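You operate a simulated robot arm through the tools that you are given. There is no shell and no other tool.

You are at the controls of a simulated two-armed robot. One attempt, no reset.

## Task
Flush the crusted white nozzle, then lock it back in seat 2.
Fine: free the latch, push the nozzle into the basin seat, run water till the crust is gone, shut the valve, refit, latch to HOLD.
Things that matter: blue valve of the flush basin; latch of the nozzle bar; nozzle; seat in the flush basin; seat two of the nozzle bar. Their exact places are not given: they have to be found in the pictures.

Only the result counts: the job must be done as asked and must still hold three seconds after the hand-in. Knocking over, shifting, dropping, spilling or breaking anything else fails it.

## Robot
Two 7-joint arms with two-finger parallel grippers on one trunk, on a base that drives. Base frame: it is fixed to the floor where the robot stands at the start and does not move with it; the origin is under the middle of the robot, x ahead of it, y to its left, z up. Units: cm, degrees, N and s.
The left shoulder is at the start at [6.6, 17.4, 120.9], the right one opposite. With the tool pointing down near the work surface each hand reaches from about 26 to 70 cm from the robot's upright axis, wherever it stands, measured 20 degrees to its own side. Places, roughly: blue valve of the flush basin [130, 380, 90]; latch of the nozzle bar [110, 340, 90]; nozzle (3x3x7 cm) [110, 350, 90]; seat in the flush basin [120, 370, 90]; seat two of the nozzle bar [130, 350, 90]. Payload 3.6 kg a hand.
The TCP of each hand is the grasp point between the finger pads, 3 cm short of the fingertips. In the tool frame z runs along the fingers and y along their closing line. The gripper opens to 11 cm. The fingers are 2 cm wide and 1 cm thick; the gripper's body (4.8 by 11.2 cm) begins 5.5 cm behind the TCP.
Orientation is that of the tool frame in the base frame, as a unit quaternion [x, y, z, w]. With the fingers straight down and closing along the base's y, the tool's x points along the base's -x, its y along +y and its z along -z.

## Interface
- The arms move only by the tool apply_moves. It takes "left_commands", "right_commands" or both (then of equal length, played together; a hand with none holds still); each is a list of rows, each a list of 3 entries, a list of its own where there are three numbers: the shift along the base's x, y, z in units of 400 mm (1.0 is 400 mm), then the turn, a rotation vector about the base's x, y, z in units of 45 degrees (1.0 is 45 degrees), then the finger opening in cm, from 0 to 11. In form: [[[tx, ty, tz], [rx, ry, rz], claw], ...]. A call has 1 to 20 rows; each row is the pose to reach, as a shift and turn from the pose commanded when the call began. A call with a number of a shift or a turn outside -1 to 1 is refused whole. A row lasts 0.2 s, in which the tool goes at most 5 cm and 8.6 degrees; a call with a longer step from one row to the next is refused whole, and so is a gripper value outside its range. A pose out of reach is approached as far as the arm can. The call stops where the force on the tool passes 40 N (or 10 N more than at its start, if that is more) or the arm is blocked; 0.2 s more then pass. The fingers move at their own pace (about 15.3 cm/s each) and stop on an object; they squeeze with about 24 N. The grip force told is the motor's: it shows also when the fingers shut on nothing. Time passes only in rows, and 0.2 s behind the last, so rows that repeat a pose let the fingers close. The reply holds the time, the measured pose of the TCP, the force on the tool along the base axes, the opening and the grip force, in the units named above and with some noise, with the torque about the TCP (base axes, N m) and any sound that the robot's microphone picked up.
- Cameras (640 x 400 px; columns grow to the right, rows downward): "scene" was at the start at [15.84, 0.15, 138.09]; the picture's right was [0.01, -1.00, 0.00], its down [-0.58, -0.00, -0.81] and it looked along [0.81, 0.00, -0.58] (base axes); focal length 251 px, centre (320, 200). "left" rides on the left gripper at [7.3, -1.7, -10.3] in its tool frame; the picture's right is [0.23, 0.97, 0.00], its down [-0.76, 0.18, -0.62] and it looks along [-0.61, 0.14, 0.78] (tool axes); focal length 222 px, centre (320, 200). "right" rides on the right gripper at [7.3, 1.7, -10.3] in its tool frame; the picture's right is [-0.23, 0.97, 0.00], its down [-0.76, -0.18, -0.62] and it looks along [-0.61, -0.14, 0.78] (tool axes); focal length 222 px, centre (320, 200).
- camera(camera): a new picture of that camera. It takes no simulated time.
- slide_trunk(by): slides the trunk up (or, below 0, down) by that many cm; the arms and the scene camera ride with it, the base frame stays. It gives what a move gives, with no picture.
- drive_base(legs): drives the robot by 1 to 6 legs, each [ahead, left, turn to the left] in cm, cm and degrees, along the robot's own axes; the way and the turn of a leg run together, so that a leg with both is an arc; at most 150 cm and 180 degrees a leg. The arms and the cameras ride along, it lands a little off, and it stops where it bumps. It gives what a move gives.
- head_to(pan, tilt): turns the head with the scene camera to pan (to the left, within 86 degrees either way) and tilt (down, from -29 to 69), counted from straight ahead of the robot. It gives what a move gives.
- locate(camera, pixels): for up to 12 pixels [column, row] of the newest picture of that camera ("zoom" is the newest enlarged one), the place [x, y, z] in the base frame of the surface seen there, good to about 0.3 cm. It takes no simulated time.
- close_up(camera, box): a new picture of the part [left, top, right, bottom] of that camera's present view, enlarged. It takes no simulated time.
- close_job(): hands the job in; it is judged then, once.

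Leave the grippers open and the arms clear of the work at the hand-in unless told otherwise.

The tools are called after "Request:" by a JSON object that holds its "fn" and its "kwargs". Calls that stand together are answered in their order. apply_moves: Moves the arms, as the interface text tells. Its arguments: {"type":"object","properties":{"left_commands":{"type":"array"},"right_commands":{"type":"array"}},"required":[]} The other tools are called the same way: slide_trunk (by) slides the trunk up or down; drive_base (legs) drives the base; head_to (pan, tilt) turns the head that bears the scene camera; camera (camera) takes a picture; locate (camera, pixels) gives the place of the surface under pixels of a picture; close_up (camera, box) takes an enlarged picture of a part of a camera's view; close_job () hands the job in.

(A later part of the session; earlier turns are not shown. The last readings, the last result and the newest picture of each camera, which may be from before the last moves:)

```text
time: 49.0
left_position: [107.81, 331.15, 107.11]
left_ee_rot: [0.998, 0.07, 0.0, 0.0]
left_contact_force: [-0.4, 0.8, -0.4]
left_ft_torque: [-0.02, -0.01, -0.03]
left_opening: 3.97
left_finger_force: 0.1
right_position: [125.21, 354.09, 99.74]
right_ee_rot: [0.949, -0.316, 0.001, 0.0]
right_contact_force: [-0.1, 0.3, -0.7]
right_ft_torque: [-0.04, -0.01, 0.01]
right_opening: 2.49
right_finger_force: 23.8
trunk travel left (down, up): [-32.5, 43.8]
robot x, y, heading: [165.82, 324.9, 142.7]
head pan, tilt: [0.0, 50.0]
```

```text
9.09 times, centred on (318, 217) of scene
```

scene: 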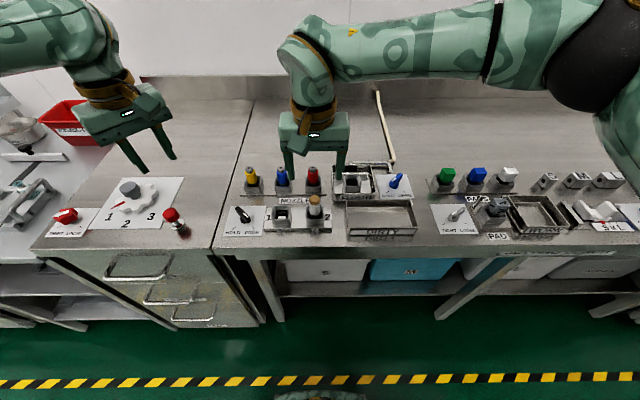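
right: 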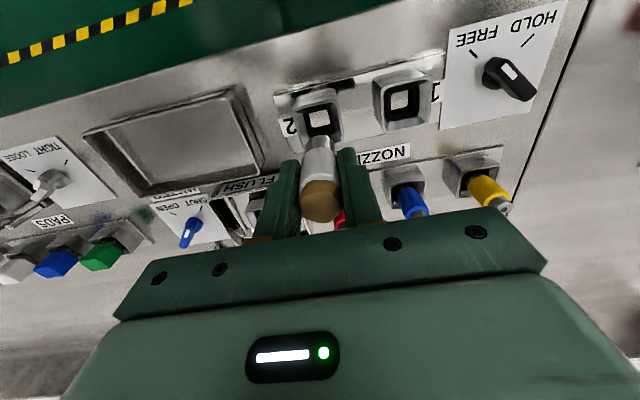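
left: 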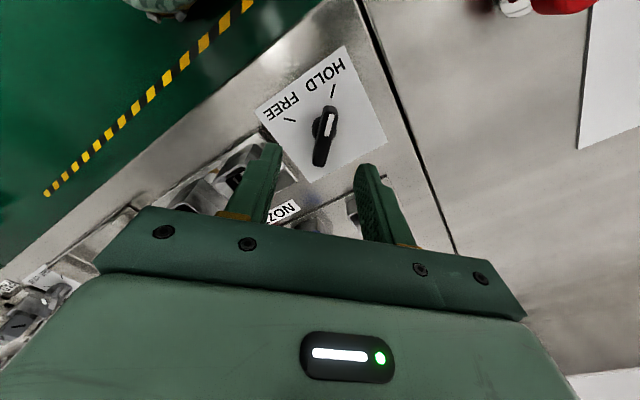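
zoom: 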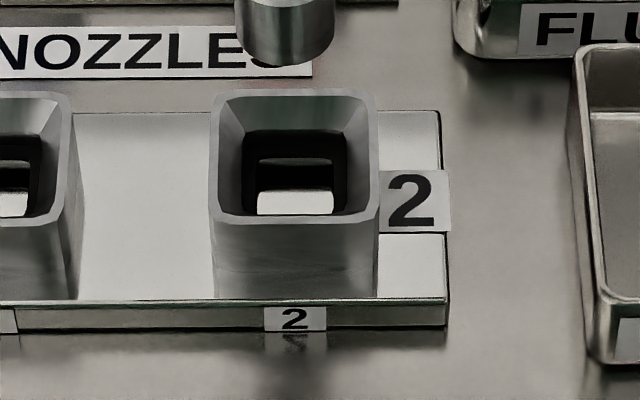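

Request:
{"fn": "locate", "kwargs": {"camera": "zoom", "pixels": [[222, 97], [366, 97], [372, 215], [218, 217], [295, 93], [295, 219], [214, 150], [375, 150]]}}

Request:
{"fn": "close_up", "kwargs": {"camera": "scene", "box": [330, 160, 386, 204]}}

Request:
{"fn": "locate", "kwargs": {"camera": "zoom", "pixels": [[208, 141], [334, 136], [348, 234], [212, 238], [270, 136], [280, 237], [202, 190], [346, 185], [270, 220], [110, 305], [470, 300], [420, 50]]}}

```text
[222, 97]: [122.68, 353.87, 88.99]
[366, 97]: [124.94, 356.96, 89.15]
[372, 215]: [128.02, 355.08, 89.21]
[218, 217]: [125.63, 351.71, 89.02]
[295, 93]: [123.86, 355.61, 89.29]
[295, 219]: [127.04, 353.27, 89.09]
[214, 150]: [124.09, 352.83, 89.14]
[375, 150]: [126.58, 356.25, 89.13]
```

```text
9.09 times, centred on (358, 182) of scene
```

zoom: 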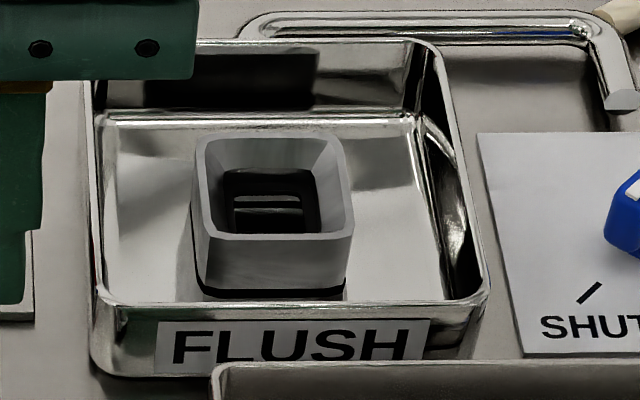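

```text
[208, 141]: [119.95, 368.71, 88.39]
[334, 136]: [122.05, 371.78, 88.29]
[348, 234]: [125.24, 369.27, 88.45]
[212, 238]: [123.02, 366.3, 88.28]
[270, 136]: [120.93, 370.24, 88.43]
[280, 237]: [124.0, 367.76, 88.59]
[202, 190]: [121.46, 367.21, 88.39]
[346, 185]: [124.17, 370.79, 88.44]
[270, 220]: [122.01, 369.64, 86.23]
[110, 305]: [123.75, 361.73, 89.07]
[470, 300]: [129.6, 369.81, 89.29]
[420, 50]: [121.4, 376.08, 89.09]
```

Results:
- **Seat 2:** centre [125.36,354.45], rim at 89.1.
- **Flush seat:** centre [122.6,369.0], rim at 88.4, same yaw.

The offset from the one to the other is (−2.76,+14.55,−0.7). I'll check the height of the spout pipe and hose before moving.

Request:
{"fn": "locate", "kwargs": {"camera": "zoom", "pixels": [[300, 20], [500, 22], [600, 40], [620, 100], [615, 12], [250, 30]]}}

Request:
{"fn": "close_up", "kwargs": {"camera": "scene", "box": [320, 80, 440, 210]}}

```text
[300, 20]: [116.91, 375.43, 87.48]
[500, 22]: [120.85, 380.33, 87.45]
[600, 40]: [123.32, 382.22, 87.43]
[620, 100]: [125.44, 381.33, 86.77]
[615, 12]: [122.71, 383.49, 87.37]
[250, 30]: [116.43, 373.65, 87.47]
```

```text
3.08 times, centred on (380, 145) of scene
```

zoom: 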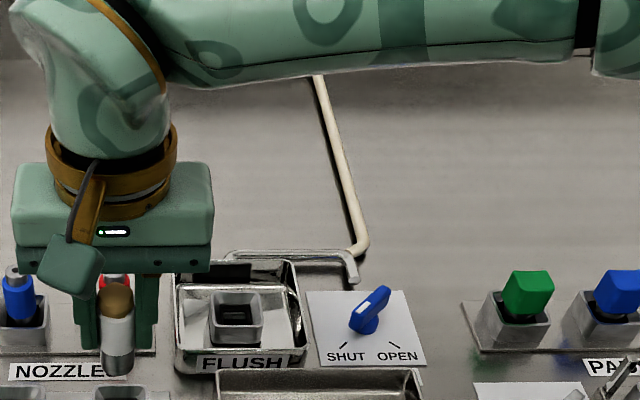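

Everything around the basin is low (≤89.3). I'll raise 2 cm, move across by (−2.7,+14.6), come down to TCP z≈98 above the flush seat, and check.

Request:
{"fn": "apply_moves", "kwargs": {"right_commands": [[[0, 0, 0.05], [0, 0, 0], 2], [[-0.017, 0.0915, 0.05], [0, 0, 0], 2], [[-0.034, 0.183, 0.05], [0, 0, 0], 2], [[-0.051, 0.2745, 0.05], [0, 0, 0], 2], [[-0.0675, 0.3658, 0.05], [0, 0, 0], 2], [[-0.0675, 0.3658, -0.0425], [0, 0, 0], 2], [[-0.0675, 0.3658, -0.0425], [0, 0, 0], 2]]}}

Request:
{"fn": "camera", "kwargs": {"camera": "right"}}

Request:
{"fn": "close_up", "kwargs": {"camera": "scene", "box": [310, 120, 410, 220]}}

```text
time: 50.6
left_position: [107.84, 331.12, 107.21]
left_ee_rot: [0.998, 0.07, 0.0, 0.001]
left_contact_force: [-0.8, -0.2, 1.7]
left_ft_torque: [0.05, -0.02, 0.0]
left_opening: 3.98
left_finger_force: 0.0
right_position: [122.49, 368.78, 97.99]
right_ee_rot: [0.949, -0.316, -0.002, 0.0]
right_contact_force: [-0.4, 0.3, -0.2]
right_ft_torque: [-0.02, -0.01, -0.01]
right_opening: 2.49
right_finger_force: 24.1
trunk travel left (down, up): [-32.5, 43.8]
robot x, y, heading: [165.69, 324.64, 142.4]
head pan, tilt: [0.0, 50.0]
```

```text
taken
```

right: 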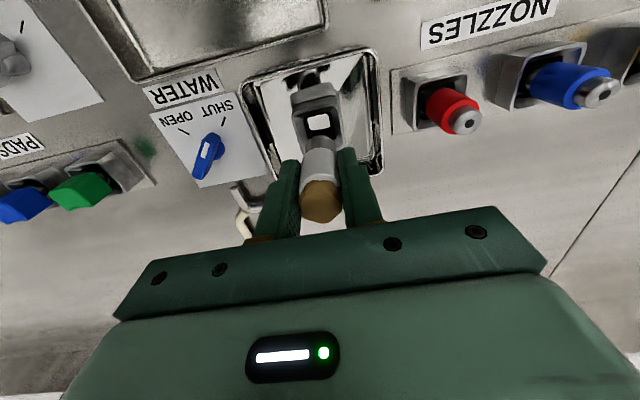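

```text
4.00 times, centred on (360, 170) of scene
```

zoom: 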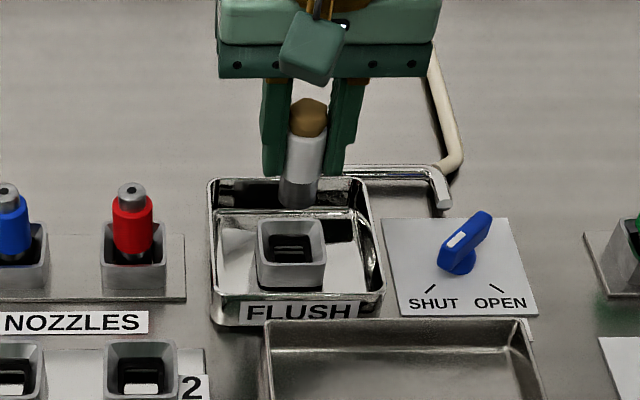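

I'll check the alignment in the right camera: a seat rim centred under the hand should appear at about (320,129).

Request:
{"fn": "close_up", "kwargs": {"camera": "right", "box": [270, 60, 370, 170]}}

Request:
{"fn": "locate", "kwargs": {"camera": "zoom", "pixels": [[270, 225], [300, 170], [220, 290], [385, 270]]}}

```text
3.64 times, centred on (320, 115) of right
```

zoom: 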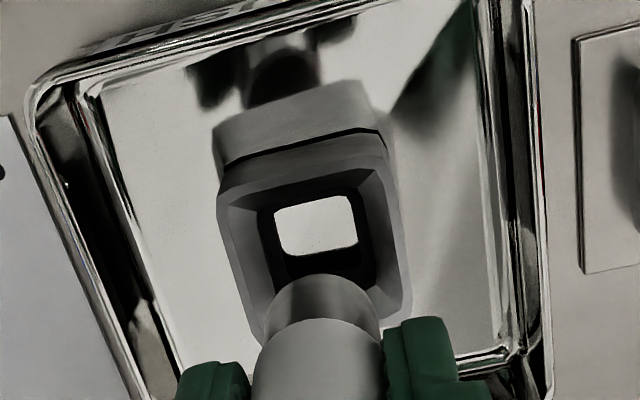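

```text
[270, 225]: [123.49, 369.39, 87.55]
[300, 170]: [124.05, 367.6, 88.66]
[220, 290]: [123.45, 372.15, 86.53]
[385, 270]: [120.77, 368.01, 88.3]
```

The seat rim centre is at about (318.9,129.3), about 1 mm off toward +a, and the chamfer will take that. I'll nudge it and go down slowly.

Request:
{"fn": "apply_moves", "kwargs": {"right_commands": [[[0.001, 0.0013, -0.04], [0, 0, 0], 2], [[0.001, 0.0013, -0.075], [0, 0, 0], 2], [[0.001, 0.0013, -0.1], [0, 0, 0], 2], [[0.001, 0.0013, -0.115], [0, 0, 0], 2], [[0.001, 0.0013, -0.13], [0, 0, 0], 2], [[0.001, 0.0013, -0.14], [0, 0, 0], 2], [[0.001, 0.0013, -0.15], [0, 0, 0], 2], [[0.001, 0.0013, -0.15], [0, 0, 0], 2]]}}

Request:
{"fn": "close_up", "kwargs": {"camera": "scene", "box": [310, 130, 410, 220]}}

Request:
{"fn": "camera", "kwargs": {"camera": "right"}}

```text
time: 52.4
left_position: [107.8, 331.14, 107.1]
left_ee_rot: [0.998, 0.07, 0.0, 0.0]
left_contact_force: [0.0, 0.0, -0.5]
left_ft_torque: [-0.01, -0.01, 0.02]
left_opening: 3.99
left_finger_force: 0.1
right_position: [122.65, 368.57, 91.99]
right_ee_rot: [0.949, -0.316, 0.0, -0.001]
right_contact_force: [-0.8, 1.0, -0.3]
right_ft_torque: [-0.01, 0.02, 0.03]
right_opening: 2.48
right_finger_force: 24.3
trunk travel left (down, up): [-32.5, 43.8]
robot x, y, heading: [165.39, 324.74, 142.2]
head pan, tilt: [0.0, 50.0]
```

```text
4.44 times, centred on (360, 175) of scene
```

zoom: 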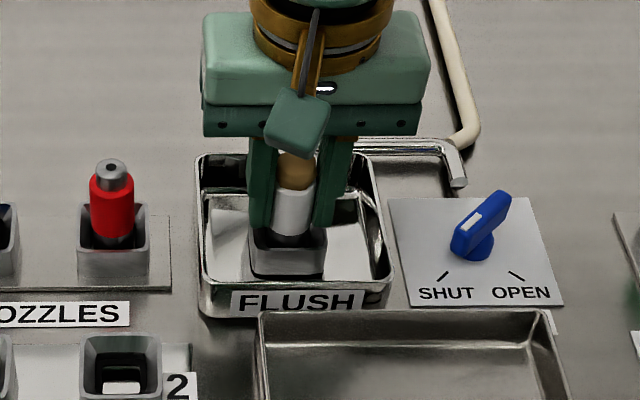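

```text
taken
```

right: 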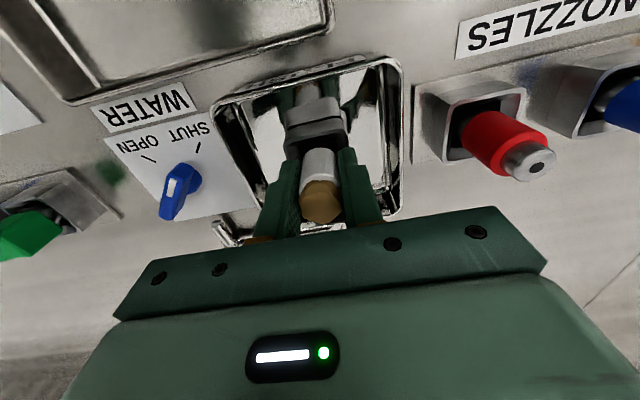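

No upward force yet, so it may not have bottomed out. I'll push down in 1 mm steps, up to 5 mm more, watching the force.

Request:
{"fn": "apply_moves", "kwargs": {"right_commands": [[[0, 0, -0.0025], [0, 0, 0], 2], [[0, 0, -0.005], [0, 0, 0], 2], [[0, 0, -0.0075], [0, 0, 0], 2], [[0, 0, -0.01], [0, 0, 0], 2], [[0, 0, -0.01], [0, 0, 0], 2]]}}

Request:
{"fn": "close_up", "kwargs": {"camera": "scene", "box": [330, 150, 380, 200]}}

```text
time: 53.6
left_position: [107.72, 331.0, 107.24]
left_ee_rot: [0.998, 0.07, 0.0, -0.001]
left_contact_force: [0.2, -0.9, -0.4]
left_ft_torque: [0.0, -0.01, -0.01]
left_opening: 4.0
left_finger_force: 0.1
right_position: [122.52, 368.63, 91.61]
right_ee_rot: [0.949, -0.316, -0.002, 0.0]
right_contact_force: [-4.4, 1.6, 18.1]
right_ft_torque: [0.11, 0.13, -0.02]
right_opening: 2.53
right_finger_force: 23.8
trunk travel left (down, up): [-32.5, 43.8]
robot x, y, heading: [165.59, 324.89, 142.5]
head pan, tilt: [0.0, 50.0]
```

```text
8.00 times, centred on (355, 175) of scene
```

zoom: 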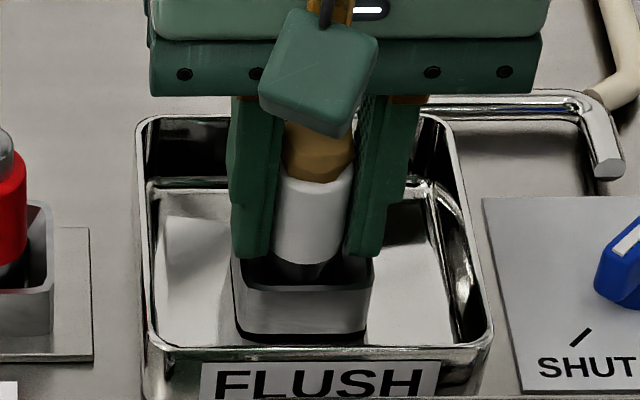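

The upward force is 18 N at z=91.61, but that could be the fingertips on the seat rim rather than the nozzle bottoming. To be sure, I'll open, rise 0.8 cm, grip again higher, and press down gently.

Request:
{"fn": "apply_moves", "kwargs": {"right_commands": [[[0, 0, 0.005], [0, 0, 0], 2], [[0, 0, 0.005], [0, 0, 0], 4], [[0, 0, 0.02], [0, 0, 0], 4], [[0, 0, 0.03], [0, 0, 0], 4], [[0, 0, 0.03], [0, 0, 0], 2], [[0, 0, 0.03], [0, 0, 0], 1.5], [[0, 0, 0.03], [0, 0, 0], 1.5]]}}

Request:
{"fn": "apply_moves", "kwargs": {"right_commands": [[[0, 0, -0.0025], [0, 0, 0], 1.5], [[0, 0, -0.005], [0, 0, 0], 1.5], [[0, 0, -0.0075], [0, 0, 0], 1.5], [[0, 0, -0.01], [0, 0, 0], 1.5], [[0, 0, -0.0125], [0, 0, 0], 1.5]]}}

Request:
{"fn": "close_up", "kwargs": {"camera": "scene", "box": [330, 150, 380, 200]}}

```text
time: 55.2
left_position: [107.78, 331.14, 107.14]
left_ee_rot: [0.998, 0.07, 0.001, 0.0]
left_contact_force: [-0.4, -0.4, 0.2]
left_ft_torque: [-0.03, 0.0, 0.0]
left_opening: 3.99
left_finger_force: 0.1
right_position: [122.59, 368.64, 92.83]
right_ee_rot: [0.949, -0.316, 0.001, -0.001]
right_contact_force: [1.6, -2.4, -1.5]
right_ft_torque: [-0.15, -0.06, 0.01]
right_opening: 2.44
right_finger_force: 24.0
trunk travel left (down, up): [-32.5, 43.8]
robot x, y, heading: [165.92, 324.69, 142.7]
head pan, tilt: [0.0, 50.0]
```

```text
time: 56.4
left_position: [107.82, 331.12, 107.4]
left_ee_rot: [0.998, 0.07, -0.001, -0.001]
left_contact_force: [-0.4, 0.8, 0.0]
left_ft_torque: [0.0, -0.02, -0.01]
left_opening: 4.02
left_finger_force: 0.1
right_position: [122.57, 368.77, 92.58]
right_ee_rot: [0.949, -0.316, -0.002, 0.0]
right_contact_force: [-2.0, 0.2, 20.4]
right_ft_torque: [0.05, 0.12, -0.01]
right_opening: 2.44
right_finger_force: 24.2
trunk travel left (down, up): [-32.5, 43.8]
robot x, y, heading: [165.79, 324.66, 142.2]
head pan, tilt: [0.0, 50.0]
```

```text
8.00 times, centred on (355, 175) of scene
```

zoom: 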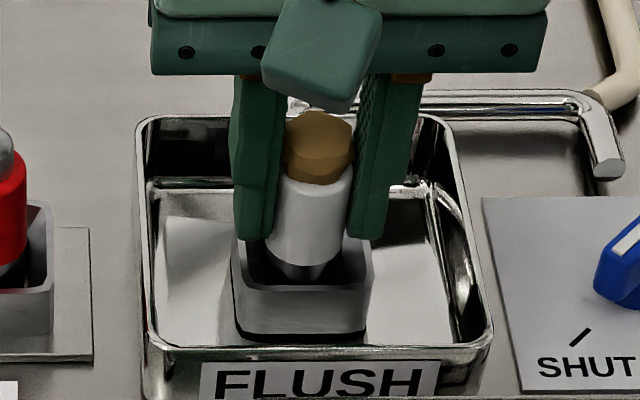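

A firm 20 N upward reaction with only 2.5 mm of sink, so it's on the bottom. I'll press slightly more to about 30 N, then let go and back off upward to inspect.

Request:
{"fn": "apply_moves", "kwargs": {"right_commands": [[[0, 0, -0.0025], [0, 0, 0], 1.5], [[0, 0, -0.004], [0, 0, 0], 1.5], [[0, 0, -0.004], [0, 0, 0], 1.5]]}}

Request:
{"fn": "apply_moves", "kwargs": {"right_commands": [[[0, 0, 0.01], [0, 0, 0], 1.5], [[0, 0, 0.01], [0, 0, 0], 4], [[0, 0, 0.01], [0, 0, 0], 5], [[0, 0, 0.06], [0, 0, 0], 5.5], [[0, 0, 0.15], [0, 0, 0], 6], [[0, 0, 0.25], [0, 0, 0], 6]]}}

Request:
{"fn": "close_up", "kwargs": {"camera": "scene", "box": [330, 150, 410, 210]}}

Request:
{"fn": "locate", "kwargs": {"camera": "zoom", "pixels": [[180, 100], [180, 130], [180, 175], [140, 205], [250, 200]]}}

```text
time: 57.2
left_position: [107.88, 330.97, 107.33]
left_ee_rot: [0.998, 0.07, -0.001, -0.001]
left_contact_force: [0.1, -0.6, 0.4]
left_ft_torque: [0.0, -0.01, 0.0]
left_opening: 4.01
left_finger_force: 0.0
right_position: [122.63, 368.65, 92.53]
right_ee_rot: [0.949, -0.315, -0.002, -0.002]
right_contact_force: [-4.5, 4.0, 32.0]
right_ft_torque: [0.17, 0.21, 0.01]
right_opening: 2.49
right_finger_force: 23.9
trunk travel left (down, up): [-32.5, 43.8]
robot x, y, heading: [165.9, 324.7, 142.4]
head pan, tilt: [0.0, 50.0]
```

```text
time: 58.6
left_position: [107.85, 331.13, 107.14]
left_ee_rot: [0.998, 0.069, 0.0, 0.0]
left_contact_force: [0.7, -0.8, 0.0]
left_ft_torque: [0.03, -0.01, 0.01]
left_opening: 4.01
left_finger_force: 0.2
right_position: [122.59, 368.77, 102.22]
right_ee_rot: [0.949, -0.315, 0.001, 0.0]
right_contact_force: [0.3, 0.2, 0.2]
right_ft_torque: [-0.01, -0.02, -0.01]
right_opening: 6.01
right_finger_force: 0.1
trunk travel left (down, up): [-32.5, 43.8]
robot x, y, heading: [165.73, 324.62, 142.4]
head pan, tilt: [0.0, 50.0]
```

```text
6.67 times, centred on (370, 180) of scene
```

zoom: 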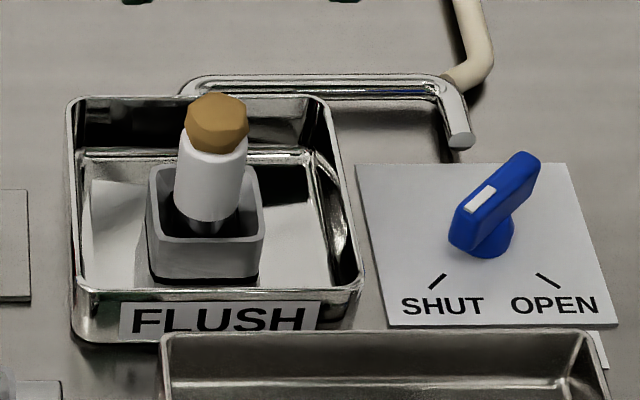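

```text
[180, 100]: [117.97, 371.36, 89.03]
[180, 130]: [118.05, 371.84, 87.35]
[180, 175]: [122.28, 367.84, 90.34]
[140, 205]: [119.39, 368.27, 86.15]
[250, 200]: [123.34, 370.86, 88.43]
```

It stands upright in the flush seat. I'll compare its crust height to before (about 5.4 cm above the rim in seat 2).

Request:
{"fn": "locate", "kwargs": {"camera": "zoom", "pixels": [[217, 100], [217, 110], [217, 125], [210, 160], [207, 200], [207, 226], [205, 250], [487, 198], [525, 165], [490, 205], [438, 280], [548, 280]]}}

Request:
{"fn": "camera", "kwargs": {"camera": "right"}}

Request:
{"fn": "close_up", "kwargs": {"camera": "right", "box": [250, 70, 390, 170]}}

```text
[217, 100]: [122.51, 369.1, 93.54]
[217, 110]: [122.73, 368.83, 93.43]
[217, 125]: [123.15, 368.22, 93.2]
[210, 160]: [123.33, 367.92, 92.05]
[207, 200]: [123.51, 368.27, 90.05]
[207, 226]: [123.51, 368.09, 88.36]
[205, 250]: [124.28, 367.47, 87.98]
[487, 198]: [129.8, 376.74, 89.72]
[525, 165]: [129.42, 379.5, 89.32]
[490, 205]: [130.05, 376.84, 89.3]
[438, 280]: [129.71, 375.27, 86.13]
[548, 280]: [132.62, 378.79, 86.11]
```

```text
taken
```

right: 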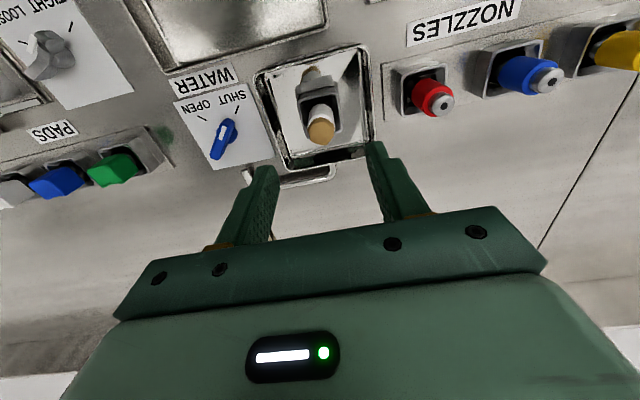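

```text
4.00 times, centred on (320, 120) of right
```

zoom: 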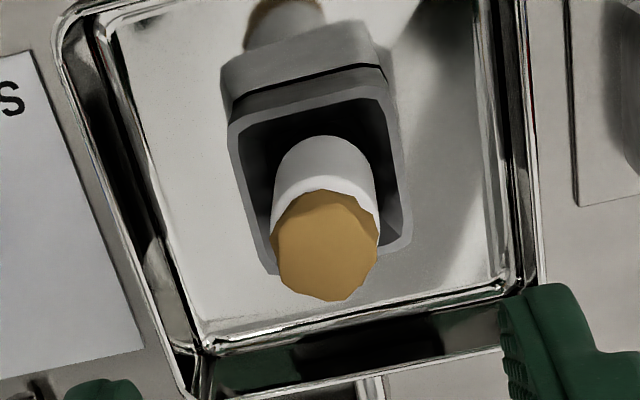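

Crust top at 93.5, so 5.1 cm above the rim: at least as deep as it sat in seat 2. So it is seated. Next is the valve. Its white end points to SHUT, the pivot is about [129.2,378.2], and the bar lies at 98°. I'll move the right hand above it, turned −45°, with fingers at 4.5 cm.

Request:
{"fn": "apply_moves", "kwargs": {"right_commands": [[[0.0272, 0.039, 0], [0, 0, -0.167], 6], [[0.0544, 0.0779, 0], [0, 0, -0.333], 5], [[0.0816, 0.1169, 0], [0, 0, -0.5], 4.5], [[0.1088, 0.1558, 0], [0, 0, -0.667], 4.5], [[0.136, 0.1948, 0], [0, 0, -0.833], 4.5], [[0.1632, 0.2338, 0], [0, 0, -1.0], 4.5], [[0.1632, 0.2338, -0.05], [0, 0, -1.0], 4.5], [[0.1632, 0.2338, -0.1], [0, 0, -1.0], 4.5]]}}

Request:
{"fn": "close_up", "kwargs": {"camera": "right", "box": [220, 50, 420, 200]}}

Request:
{"fn": "camera", "kwargs": {"camera": "scene"}}

```text
time: 60.4
left_position: [107.75, 331.28, 107.19]
left_ee_rot: [0.998, 0.07, -0.001, -0.001]
left_contact_force: [0.1, 0.5, 0.2]
left_ft_torque: [-0.02, 0.0, -0.03]
left_opening: 3.98
left_finger_force: 0.1
right_position: [129.13, 378.15, 98.27]
right_ee_rot: [0.755, -0.655, 0.0, -0.001]
right_contact_force: [-0.4, -0.3, 0.4]
right_ft_torque: [-0.01, 0.01, 0.01]
right_opening: 4.52
right_finger_force: 0.0
trunk travel left (down, up): [-32.5, 43.8]
robot x, y, heading: [165.83, 324.52, 142.5]
head pan, tilt: [0.0, 50.0]
```

```text
2.67 times, centred on (320, 125) of right
```

zoom: 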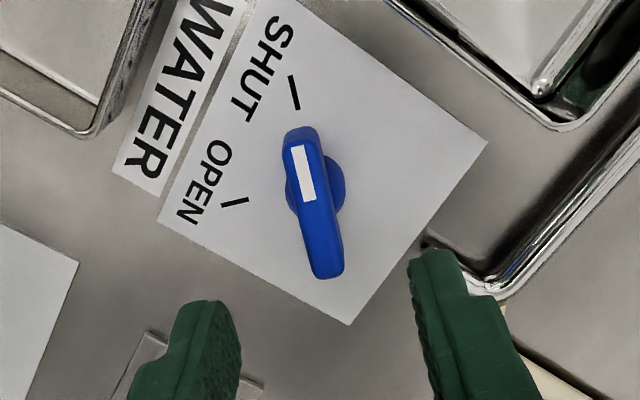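

```text
taken
```

scene: 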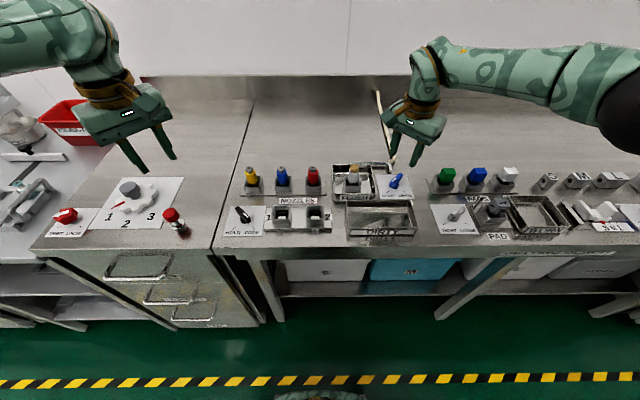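

Now I'll measure the valve from this nearer camera.

Request:
{"fn": "locate", "kwargs": {"camera": "zoom", "pixels": [[297, 138], [314, 200], [328, 268], [292, 85], [297, 107], [223, 206], [246, 200], [340, 185], [292, 190]]}}

```text
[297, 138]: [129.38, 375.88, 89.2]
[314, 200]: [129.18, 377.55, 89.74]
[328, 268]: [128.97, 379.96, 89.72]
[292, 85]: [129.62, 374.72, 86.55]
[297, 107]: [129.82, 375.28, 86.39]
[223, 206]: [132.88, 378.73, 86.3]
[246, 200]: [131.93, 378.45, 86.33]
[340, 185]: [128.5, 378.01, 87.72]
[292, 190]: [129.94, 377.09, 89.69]
```

The valve bar centre is about [129.2,377.9]. I'll shift (+0.08,−0.25), go down to z≈91.1, and close.

Request:
{"fn": "apply_moves", "kwargs": {"right_commands": [[[0.002, -0.006, -0.06], [0, 0, 0], 4.5], [[0.002, -0.006, -0.12], [0, 0, 0], 4.5], [[0.002, -0.006, -0.18], [0, 0, 0], 4.5], [[0.002, -0.006, -0.18], [0, 0, 0], 2.5], [[0.002, -0.006, -0.18], [0, 0, 0], 0], [[0.002, -0.006, -0.18], [0, 0, 0], 0], [[0.002, -0.006, -0.18], [0, 0, 0], 0]]}}

Request:
{"fn": "close_up", "kwargs": {"camera": "scene", "box": [330, 130, 450, 220]}}

```text
time: 62.0
left_position: [107.81, 331.24, 107.23]
left_ee_rot: [0.998, 0.07, 0.0, 0.0]
left_contact_force: [0.0, -0.7, -0.5]
left_ft_torque: [-0.04, 0.03, 0.01]
left_opening: 3.99
left_finger_force: 0.0
right_position: [129.26, 377.83, 90.87]
right_ee_rot: [0.756, -0.655, 0.001, -0.001]
right_contact_force: [9.5, -0.1, -4.2]
right_ft_torque: [0.93, -0.03, -0.08]
right_opening: 1.15
right_finger_force: 44.9
trunk travel left (down, up): [-32.5, 43.8]
robot x, y, heading: [165.47, 324.66, 142.8]
head pan, tilt: [0.0, 50.0]
```

```text
4.44 times, centred on (390, 175) of scene
```

zoom: 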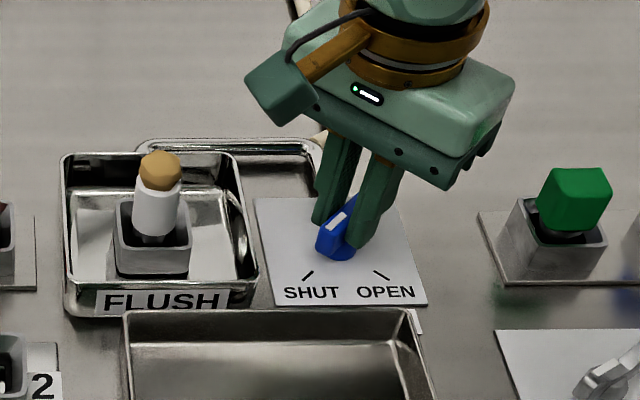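

The valve bar is held at 1.15 cm with moderate forces. I'll turn +45° first.

Request:
{"fn": "apply_moves", "kwargs": {"right_commands": [[[0, 0, 0], [0, 0, 0.18], 0], [[0, 0, 0], [0, 0, 0.36], 0], [[0, 0, 0], [0, 0, 0.54], 0], [[0, 0, 0], [0, 0, 0.72], 0], [[0, 0, 0], [0, 0, 0.88], 0], [[0, 0, 0], [0, 0, 1.0], 0]]}}

Request:
{"fn": "close_up", "kwargs": {"camera": "scene", "box": [330, 130, 450, 220]}}

```text
time: 63.4
left_position: [107.86, 331.33, 107.26]
left_ee_rot: [0.998, 0.07, 0.0, 0.0]
left_contact_force: [0.2, 0.7, 0.4]
left_ft_torque: [0.0, 0.03, 0.0]
left_opening: 4.0
left_finger_force: 0.1
right_position: [129.51, 377.92, 90.83]
right_ee_rot: [0.949, -0.316, 0.001, 0.0]
right_contact_force: [25.2, 1.5, -7.7]
right_ft_torque: [-0.01, -0.8, -0.03]
right_opening: 1.17
right_finger_force: 44.6
trunk travel left (down, up): [-32.5, 43.8]
robot x, y, heading: [165.75, 324.66, 142.6]
head pan, tilt: [0.0, 50.0]
```

```text
4.44 times, centred on (390, 175) of scene
```

zoom: 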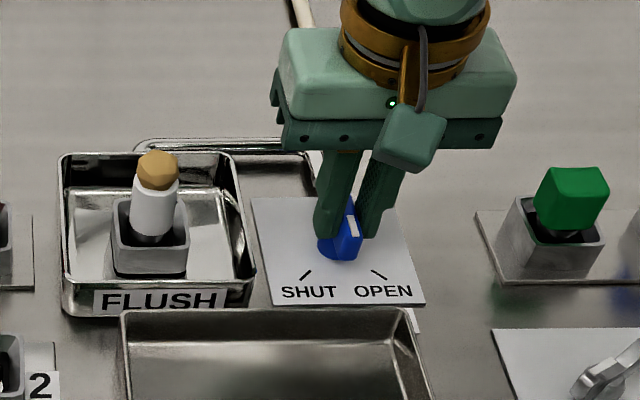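

It turns, with a 25 N pull toward +x as my pivot is about 3 mm off. I'll ease the command +0.3 cm in x while turning the remaining 45° to OPEN.

Request:
{"fn": "apply_moves", "kwargs": {"right_commands": [[[0.0075, 0, 0], [0, 0, 0.1], 0], [[0.0075, 0, 0], [0, 0, 0.28], 0], [[0.0075, 0, 0], [0, 0, 0.46], 0], [[0.0075, 0, 0], [0, 0, 0.64], 0], [[0.0075, 0, 0], [0, 0, 0.82], 0], [[0.0075, 0, 0], [0, 0, 1.0], 0], [[0.0075, 0, 0], [0, 0, 1.0], 0]]}}

Request:
{"fn": "close_up", "kwargs": {"camera": "scene", "box": [330, 130, 450, 220]}}

```text
time: 64.0
left_position: [107.54, 330.94, 107.1]
left_ee_rot: [0.997, 0.074, 0.001, 0.001]
left_contact_force: [0.2, 0.1, -0.3]
left_ft_torque: [0.02, 0.05, 0.01]
left_opening: 3.98
left_finger_force: 0.1
right_position: [130.58, 377.48, 91.66]
right_ee_rot: [0.967, -0.255, -0.014, 0.006]
right_contact_force: [-20.3, 3.8, -19.2]
right_ft_torque: [0.75, 0.67, 0.08]
right_opening: 1.22
right_finger_force: 45.1
right hand out of reach, approached as far as the arm can: row 1, 2
trunk travel left (down, up): [-32.5, 43.8]
robot x, y, heading: [165.66, 324.73, 142.9]
head pan, tilt: [0.0, 50.0]
stopped in row 2 (right hand): the force on the tool passed its limit at 76 N (the readings are from after the stop); the commanded pose is now the measured one
```

```text
4.44 times, centred on (390, 175) of scene
```

zoom: 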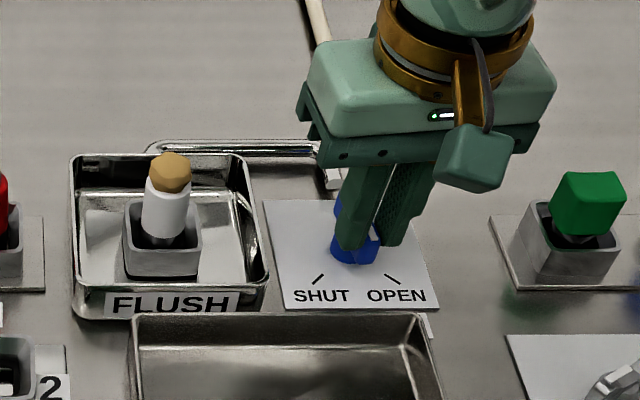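

The arm ran out of reach at this stretch: the valve is about 65 cm from the axis, and the force spiked and stopped the call. The valve is only about half turned. I'll release it gently, lift clear, and then move the base for a better arm posture.

Request:
{"fn": "apply_moves", "kwargs": {"right_commands": [[[0, 0, 0], [0, 0, 0], 3], [[0, 0, 0], [0, 0, 0], 4.5], [[0, 0, 0.03], [0, 0, 0], 5], [[0, 0, 0.12], [0, 0, 0], 5], [[0, 0, 0.22], [0, 0, 0], 5]]}}

Request:
{"fn": "camera", "kwargs": {"camera": "scene"}}

Request:
{"fn": "close_up", "kwargs": {"camera": "scene", "box": [310, 120, 430, 220]}}

```text
time: 65.2
left_position: [107.87, 330.69, 107.47]
left_ee_rot: [0.997, 0.074, -0.001, -0.002]
left_contact_force: [0.5, -1.6, 0.3]
left_ft_torque: [0.06, 0.09, 0.01]
left_opening: 4.01
left_finger_force: 0.1
right_position: [134.13, 378.61, 101.21]
right_ee_rot: [0.966, -0.256, -0.023, -0.014]
right_contact_force: [1.2, -1.4, -0.6]
right_ft_torque: [0.03, 0.08, 0.01]
right_opening: 4.99
right_finger_force: 0.0
right hand out of reach, approached as far as the arm can: row 4, 5
trunk travel left (down, up): [-32.5, 43.8]
robot x, y, heading: [165.76, 324.62, 143.1]
head pan, tilt: [0.0, 50.0]
```

```text
taken
```

scene: 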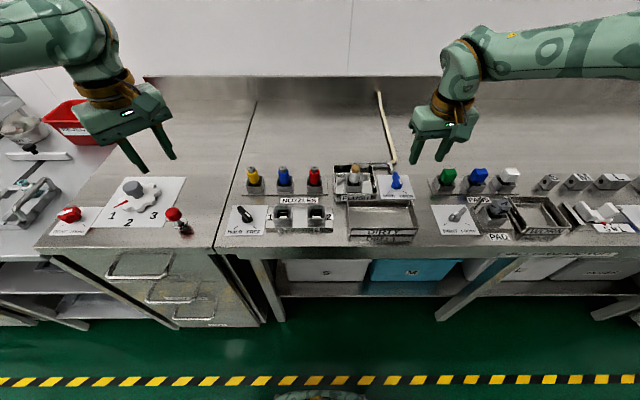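

```text
4.00 times, centred on (370, 170) of scene
```

zoom: 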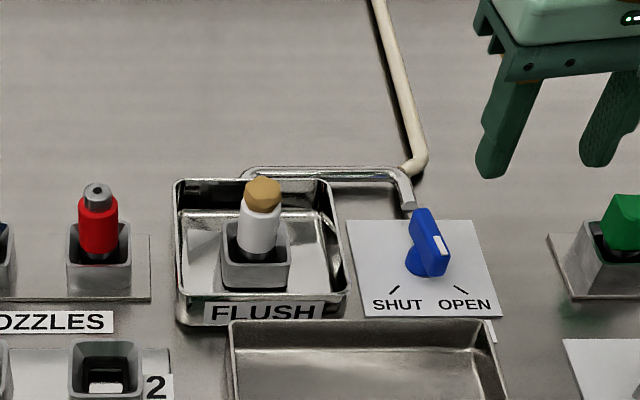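

Nothing was disturbed. The nozzle still sits in the basin and the valve is half turned, pointing toward me. I'll pull the right hand back to a comfortable, level pose near [140,363,106] before moving the base.

Request:
{"fn": "apply_moves", "kwargs": {"right_commands": [[[0.047, -0.0725, 0.0275], [0.006, -0.038, -0.1], 6], [[0.094, -0.145, 0.055], [0.006, -0.038, -0.162], 6], [[0.141, -0.2175, 0.0825], [0.006, -0.038, -0.162], 6], [[0.188, -0.29, 0.11], [0.006, -0.038, -0.162], 6], [[0.235, -0.3625, 0.1375], [0.006, -0.038, -0.162], 6], [[0.235, -0.3625, 0.1375], [0.006, -0.038, -0.162], 6]]}}

Request:
{"fn": "camera", "kwargs": {"camera": "scene"}}

```text
time: 66.5
left_position: [107.68, 330.97, 107.15]
left_ee_rot: [0.997, 0.073, 0.0, -0.001]
left_contact_force: [0.4, 0.7, -0.7]
left_ft_torque: [0.0, 0.0, -0.01]
left_opening: 4.02
left_finger_force: 0.1
right_position: [143.18, 364.17, 106.42]
right_ee_rot: [0.948, -0.319, 0.001, 0.0]
right_contact_force: [0.3, 0.5, 0.9]
right_ft_torque: [-0.01, -0.01, 0.01]
right_opening: 6.01
right_finger_force: 0.1
trunk travel left (down, up): [-32.5, 43.8]
robot x, y, heading: [165.55, 324.89, 142.7]
head pan, tilt: [0.0, 50.0]
```

```text
taken
```

scene: 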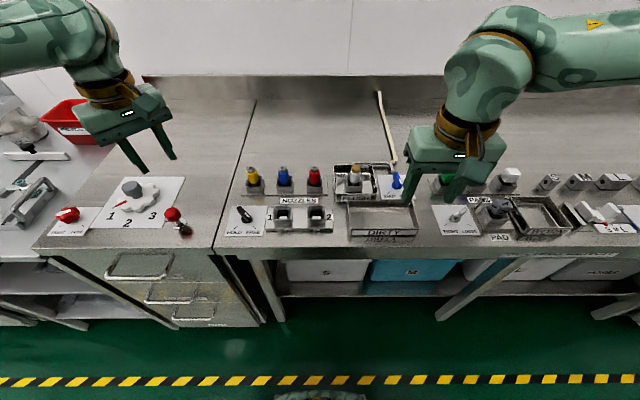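

I'll check how much room the base has: the base's own front shows at (320,396).

Request:
{"fn": "locate", "kwargs": {"camera": "scene", "pixels": [[320, 397], [320, 393], [320, 260], [320, 285], [320, 310], [450, 310], [260, 310], [200, 325]]}}

```text
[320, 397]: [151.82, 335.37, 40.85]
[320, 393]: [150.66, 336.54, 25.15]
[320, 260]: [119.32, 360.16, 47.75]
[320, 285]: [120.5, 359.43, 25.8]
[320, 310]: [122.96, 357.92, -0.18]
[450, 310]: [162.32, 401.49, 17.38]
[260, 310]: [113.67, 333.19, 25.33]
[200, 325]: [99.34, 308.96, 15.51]
```

The base front is about 20 cm from the axis and the counter edge about 42, so there is room. I'll drive 10 cm ahead and 6 cm right, with hands high above everything.

Request:
{"fn": "drive_base", "kwargs": {"legs": [[10, -6, 0]]}}

Request:
{"fn": "camera", "kwargs": {"camera": "scene"}}

Request:
{"fn": "camera", "kwargs": {"camera": "right"}}

```text
time: 67.8
left_position: [103.22, 341.76, 107.13]
left_ee_rot: [0.997, 0.073, 0.001, 0.0]
left_contact_force: [-0.2, -0.3, -0.6]
left_ft_torque: [-0.04, -0.01, -0.02]
left_opening: 3.98
left_finger_force: 0.1
right_position: [138.64, 375.17, 106.44]
right_ee_rot: [0.948, -0.317, 0.003, -0.001]
right_contact_force: [0.0, 0.6, 0.1]
right_ft_torque: [-0.05, -0.01, 0.03]
right_opening: 6.0
right_finger_force: 0.2
trunk travel left (down, up): [-32.5, 43.8]
robot x, y, heading: [161.31, 335.51, 142.7]
head pan, tilt: [0.0, 50.0]
```

```text
taken
```

scene: 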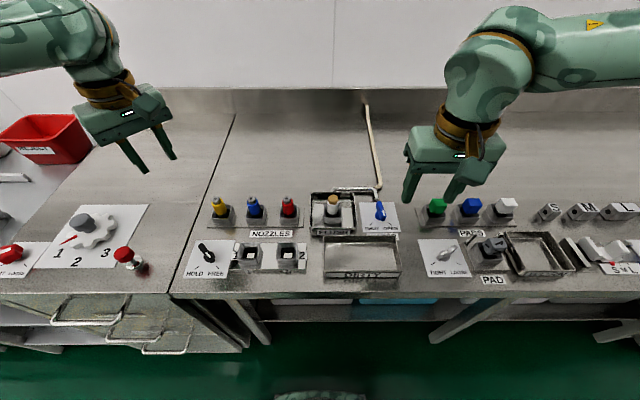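

```text
taken
```

right: 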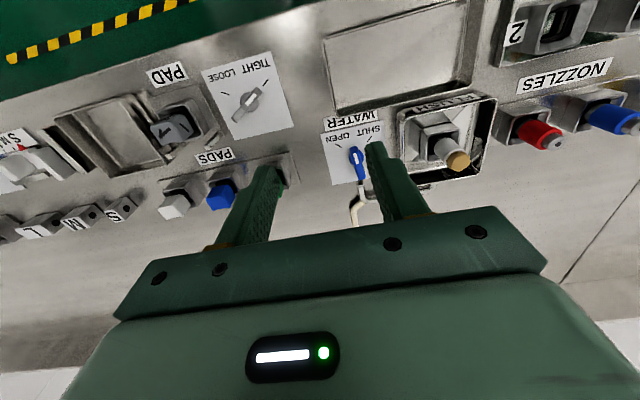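

The move went well. I'll zoom on the valve to read its present angle.

Request:
{"fn": "close_up", "kwargs": {"camera": "scene", "box": [350, 190, 410, 240]}}

Request:
{"fn": "locate", "kwargs": {"camera": "zoom", "pixels": [[290, 105], [320, 170], [305, 130], [330, 188], [300, 205], [230, 248], [395, 245]]}}

```text
8.00 times, centred on (380, 215) of scene
```

zoom: 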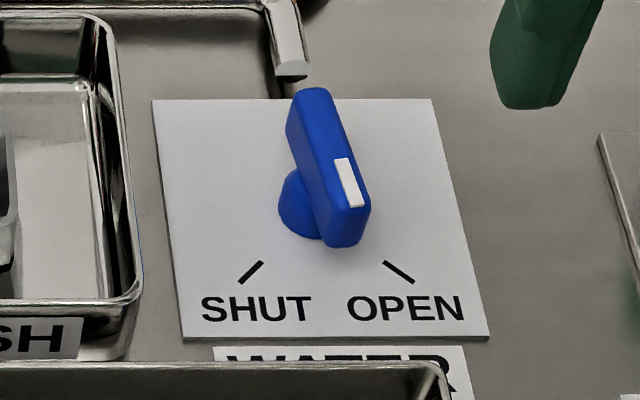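

```text
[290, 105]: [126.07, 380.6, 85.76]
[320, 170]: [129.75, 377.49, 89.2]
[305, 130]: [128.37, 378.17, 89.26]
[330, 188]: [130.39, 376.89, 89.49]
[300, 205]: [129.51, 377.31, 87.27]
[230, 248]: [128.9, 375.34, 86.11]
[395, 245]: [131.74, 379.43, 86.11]
```

Request:
{"fn": "locate", "kwargs": {"camera": "zoom", "pixels": [[312, 98], [318, 115], [330, 150], [343, 180], [350, 200], [325, 105], [362, 200], [240, 270], [260, 262], [386, 264], [412, 281]]}}

```text
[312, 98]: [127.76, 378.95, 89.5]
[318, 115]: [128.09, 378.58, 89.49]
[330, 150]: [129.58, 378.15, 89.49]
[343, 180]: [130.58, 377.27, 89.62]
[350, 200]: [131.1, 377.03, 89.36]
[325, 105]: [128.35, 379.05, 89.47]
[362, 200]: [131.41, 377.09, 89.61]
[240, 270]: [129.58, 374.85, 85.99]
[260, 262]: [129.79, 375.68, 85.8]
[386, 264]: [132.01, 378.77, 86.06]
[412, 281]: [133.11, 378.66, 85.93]
```

The valve bar centre is about [129.45,377.95] and its direction −29.4°. I'll move above it with matching yaw, and rehearse the turn to OPEN in the air to make sure the arm can reach it from here.

Request:
{"fn": "apply_moves", "kwargs": {"right_commands": [[[-0.077, 0.023, -0.06], [0, 0, 0.055], 5], [[-0.154, 0.046, -0.12], [0, 0, 0.11], 4.5], [[-0.231, 0.0695, -0.18], [0, 0, 0.164], 4.5], [[-0.231, 0.0695, -0.236], [0, 0, 0.164], 4.5], [[-0.231, 0.0695, -0.236], [0, 0, 0.33], 4.5], [[-0.231, 0.0695, -0.236], [0, 0, 0.5], 4.5], [[-0.231, 0.0695, -0.236], [0, 0, 0.67], 4.5], [[-0.231, 0.0695, -0.236], [0, 0, 0.84], 4.5], [[-0.231, 0.0695, -0.236], [0, 0, 1.0], 4.5]]}}

```text
time: 69.8
left_position: [103.38, 341.67, 107.15]
left_ee_rot: [0.997, 0.074, 0.0, 0.0]
left_contact_force: [0.0, 0.7, 1.1]
left_ft_torque: [-0.02, 0.05, 0.01]
left_opening: 4.0
left_finger_force: 0.1
right_position: [129.68, 377.96, 97.11]
right_ee_rot: [0.998, -0.061, 0.001, -0.002]
right_contact_force: [-0.3, 0.7, -0.1]
right_ft_torque: [0.02, -0.02, -0.01]
right_opening: 4.49
right_finger_force: 0.2
right hand out of reach, approached as far as the arm can: row 8, 9
trunk travel left (down, up): [-32.5, 43.8]
robot x, y, heading: [161.48, 335.74, 142.6]
head pan, tilt: [0.0, 50.0]
```

From here the wrist reaches only −7°, and I need +8°. A closer, more rightward stance will help. I'll lift and unwind the hand, then drive 5 cm ahead and 12 cm right. The base front is about 20 cm from the axis and the counter edge about 32 cm away.

Request:
{"fn": "apply_moves", "kwargs": {"right_commands": [[[0, 0, 0.06], [0, 0, -0.18], 5], [[0, 0, 0.12], [0, 0, -0.36], 5], [[0, 0, 0.18], [0, 0, -0.54], 5], [[0, 0, 0.22], [0, 0, -0.72], 5], [[0, 0, 0.22], [0, 0, -0.86], 5], [[0, 0, 0.22], [0, 0, -1.0], 5]]}}

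Request:
{"fn": "drive_base", "kwargs": {"legs": [[0, -12, 0], [5, 0, 0]]}}

Request:
{"fn": "camera", "kwargs": {"camera": "scene"}}

```text
time: 71.2
left_position: [103.3, 341.64, 107.18]
left_ee_rot: [0.997, 0.074, 0.001, 0.0]
left_contact_force: [-0.5, 0.4, -0.8]
left_ft_torque: [0.02, -0.02, -0.01]
left_opening: 4.0
left_finger_force: 0.0
right_position: [129.65, 377.91, 105.88]
right_ee_rot: [0.898, -0.439, 0.002, -0.002]
right_contact_force: [0.3, 0.3, -0.5]
right_ft_torque: [-0.04, 0.0, 0.01]
right_opening: 5.0
right_finger_force: 0.2
trunk travel left (down, up): [-32.5, 43.8]
robot x, y, heading: [161.26, 335.6, 143.0]
head pan, tilt: [0.0, 50.0]
```

```text
time: 72.9
left_position: [106.39, 354.46, 106.96]
left_ee_rot: [0.997, 0.071, 0.001, 0.001]
left_contact_force: [-0.1, 0.3, -0.8]
left_ft_torque: [-0.03, -0.05, -0.03]
left_opening: 3.99
left_finger_force: 0.0
right_position: [132.79, 390.58, 105.73]
right_ee_rot: [0.899, -0.439, 0.002, -0.001]
right_contact_force: [-0.1, -0.1, -0.3]
right_ft_torque: [-0.04, -0.04, 0.01]
right_opening: 5.03
right_finger_force: 0.1
trunk travel left (down, up): [-32.5, 43.8]
robot x, y, heading: [164.66, 348.01, 142.6]
head pan, tilt: [0.0, 50.0]
```

```text
taken
```

scene: 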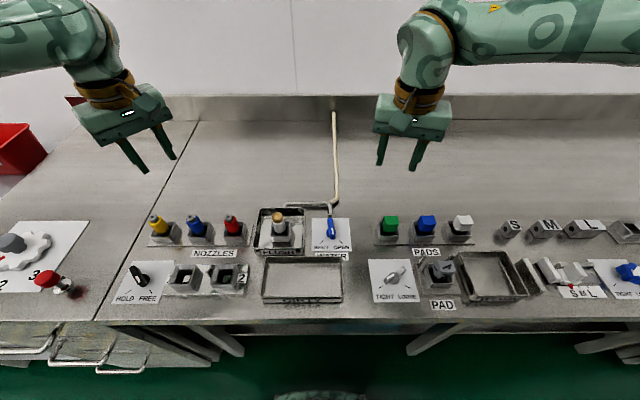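

The move landed well. I'll bring the right hand back over the valve, matching its yaw (−29.4°), at z≈97.

Request:
{"fn": "apply_moves", "kwargs": {"right_commands": [[[-0.021, -0.079, -0.02], [0, 0, 0.126], 4.5], [[-0.042, -0.158, -0.06], [0, 0, 0.252], 4.5], [[-0.063, -0.237, -0.12], [0, 0, 0.378], 4.5], [[-0.0835, -0.316, -0.18], [0, 0, 0.503], 4.5], [[-0.0835, -0.316, -0.218], [0, 0, 0.503], 4.5]]}}

Request:
{"fn": "apply_moves", "kwargs": {"right_commands": [[[0, 0, 0], [0, 0, 0.17], 4.5], [[0, 0, 0], [0, 0, 0.34], 4.5], [[0, 0, 0], [0, 0, 0.51], 4.5], [[0, 0, 0], [0, 0, 0.68], 4.5], [[0, 0, 0], [0, 0, 0.835], 4.5], [[0, 0, 0], [0, 0, 0.9], 4.5]]}}

Request:
{"fn": "close_up", "kwargs": {"camera": "right", "box": [220, 50, 420, 200]}}

```text
time: 74.1
left_position: [106.55, 354.39, 107.11]
left_ee_rot: [0.997, 0.071, 0.001, 0.0]
left_contact_force: [0.6, -0.4, 0.3]
left_ft_torque: [-0.01, 0.01, -0.01]
left_opening: 3.97
left_finger_force: 0.3
right_position: [129.65, 377.84, 97.21]
right_ee_rot: [0.967, -0.255, 0.002, -0.001]
right_contact_force: [0.6, 0.5, -0.1]
right_ft_torque: [-0.06, -0.02, 0.0]
right_opening: 4.49
right_finger_force: 0.2
trunk travel left (down, up): [-32.5, 43.8]
robot x, y, heading: [164.7, 347.93, 142.8]
head pan, tilt: [0.0, 50.0]
```

```text
time: 75.5
left_position: [106.51, 354.29, 107.29]
left_ee_rot: [0.997, 0.073, 0.0, 0.0]
left_contact_force: [-0.2, -0.5, -0.5]
left_ft_torque: [0.03, 0.01, -0.01]
left_opening: 4.0
left_finger_force: 0.0
right_position: [129.53, 377.94, 97.19]
right_ee_rot: [0.997, 0.071, 0.001, -0.001]
right_contact_force: [1.4, 0.7, -0.5]
right_ft_torque: [0.01, 0.01, 0.04]
right_opening: 4.47
right_finger_force: 0.1
right hand out of reach, approached as far as the arm can: row 6
trunk travel left (down, up): [-32.5, 43.8]
robot x, y, heading: [164.49, 348.08, 142.5]
head pan, tilt: [0.0, 50.0]
```

```text
2.67 times, centred on (320, 125) of right
```

zoom: 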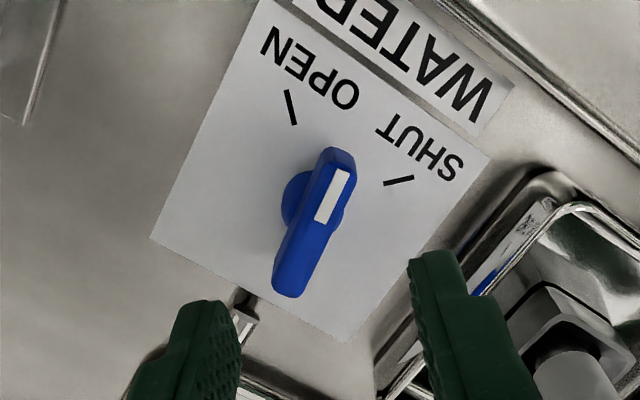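

The wrist just reaches OPEN (8.1°) with no margin. I'll shift 6 cm further right for slack. First I lift and unwind, then drive and return.

Request:
{"fn": "apply_moves", "kwargs": {"right_commands": [[[0, 0, 0.06], [0, 0, -0.17], 4.5], [[0, 0, 0.12], [0, 0, -0.34], 4.5], [[0, 0, 0.16], [0, 0, -0.51], 4.5], [[0, 0, 0.16], [0, 0, -0.68], 4.5], [[0, 0, 0.16], [0, 0, -0.83], 4.5]]}}

Request:
{"fn": "drive_base", "kwargs": {"legs": [[0, -6, 0]]}}

Request:
{"fn": "close_up", "kwargs": {"camera": "scene", "box": [230, 190, 350, 270]}}

```text
time: 76.7
left_position: [106.48, 354.3, 107.13]
left_ee_rot: [0.997, 0.072, 0.0, 0.001]
left_contact_force: [0.2, -0.1, -0.4]
left_ft_torque: [0.01, 0.02, 0.02]
left_opening: 3.98
left_finger_force: 0.0
right_position: [129.37, 377.85, 103.61]
right_ee_rot: [0.967, -0.254, 0.001, -0.001]
right_contact_force: [-0.7, 0.2, -0.6]
right_ft_torque: [0.01, -0.01, -0.01]
right_opening: 4.5
right_finger_force: 0.1
trunk travel left (down, up): [-32.5, 43.8]
robot x, y, heading: [164.67, 348.46, 142.8]
head pan, tilt: [0.0, 50.0]
```

```text
time: 77.7
left_position: [110.32, 359.44, 107.23]
left_ee_rot: [0.997, 0.072, -0.001, 0.001]
left_contact_force: [0.1, 1.1, 0.5]
left_ft_torque: [-0.03, 0.01, 0.01]
left_opening: 4.0
left_finger_force: 0.1
right_position: [133.28, 382.78, 103.53]
right_ee_rot: [0.967, -0.253, 0.001, -0.001]
right_contact_force: [0.5, 0.3, 0.1]
right_ft_torque: [0.03, 0.05, -0.01]
right_opening: 4.52
right_finger_force: 0.1
trunk travel left (down, up): [-32.5, 43.8]
robot x, y, heading: [168.36, 352.86, 142.9]
head pan, tilt: [0.0, 50.0]
```

```text
5.00 times, centred on (290, 230) of scene
```

zoom: 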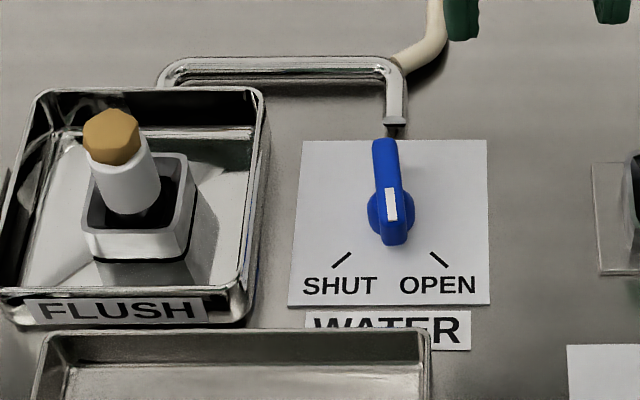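

The yaw is already −29.4°. I'll move back over the valve and check alignment from the right camera.

Request:
{"fn": "apply_moves", "kwargs": {"right_commands": [[[-0.048, -0.06, -0.03], [0, 0, 0], 4.5], [[-0.0958, -0.1208, -0.08], [0, 0, 0], 4.5], [[-0.0958, -0.1208, -0.16], [0, 0, 0], 4.5], [[-0.0958, -0.1208, -0.16], [0, 0, 0], 4.5]]}}

Request:
{"fn": "close_up", "kwargs": {"camera": "right", "box": [220, 50, 420, 200]}}

Request:
{"fn": "locate", "kwargs": {"camera": "zoom", "pixels": [[320, 150], [320, 200], [320, 270]]}}

```text
time: 78.7
left_position: [110.2, 359.24, 107.12]
left_ee_rot: [0.997, 0.072, 0.001, 0.0]
left_contact_force: [0.2, 0.3, -0.3]
left_ft_torque: [0.01, -0.01, -0.01]
left_opening: 3.98
left_finger_force: 0.1
right_position: [129.34, 377.78, 97.28]
right_ee_rot: [0.968, -0.253, 0.001, -0.002]
right_contact_force: [0.6, 1.3, -0.4]
right_ft_torque: [0.01, 0.0, 0.0]
right_opening: 4.48
right_finger_force: 0.0
trunk travel left (down, up): [-32.5, 43.8]
robot x, y, heading: [168.16, 352.87, 142.7]
head pan, tilt: [0.0, 50.0]
```

```text
2.67 times, centred on (320, 125) of right
```

zoom: 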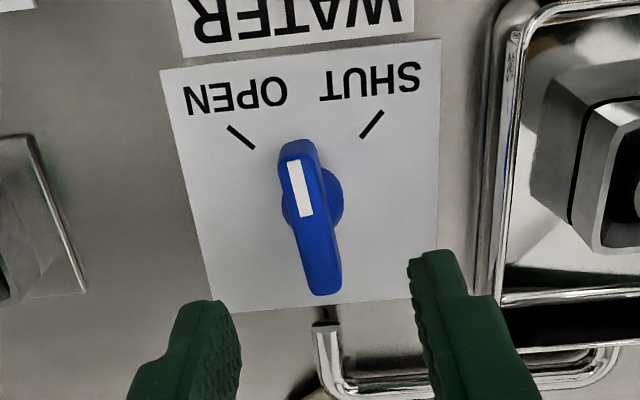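

```text
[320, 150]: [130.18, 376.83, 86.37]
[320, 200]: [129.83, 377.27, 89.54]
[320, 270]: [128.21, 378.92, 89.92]
```

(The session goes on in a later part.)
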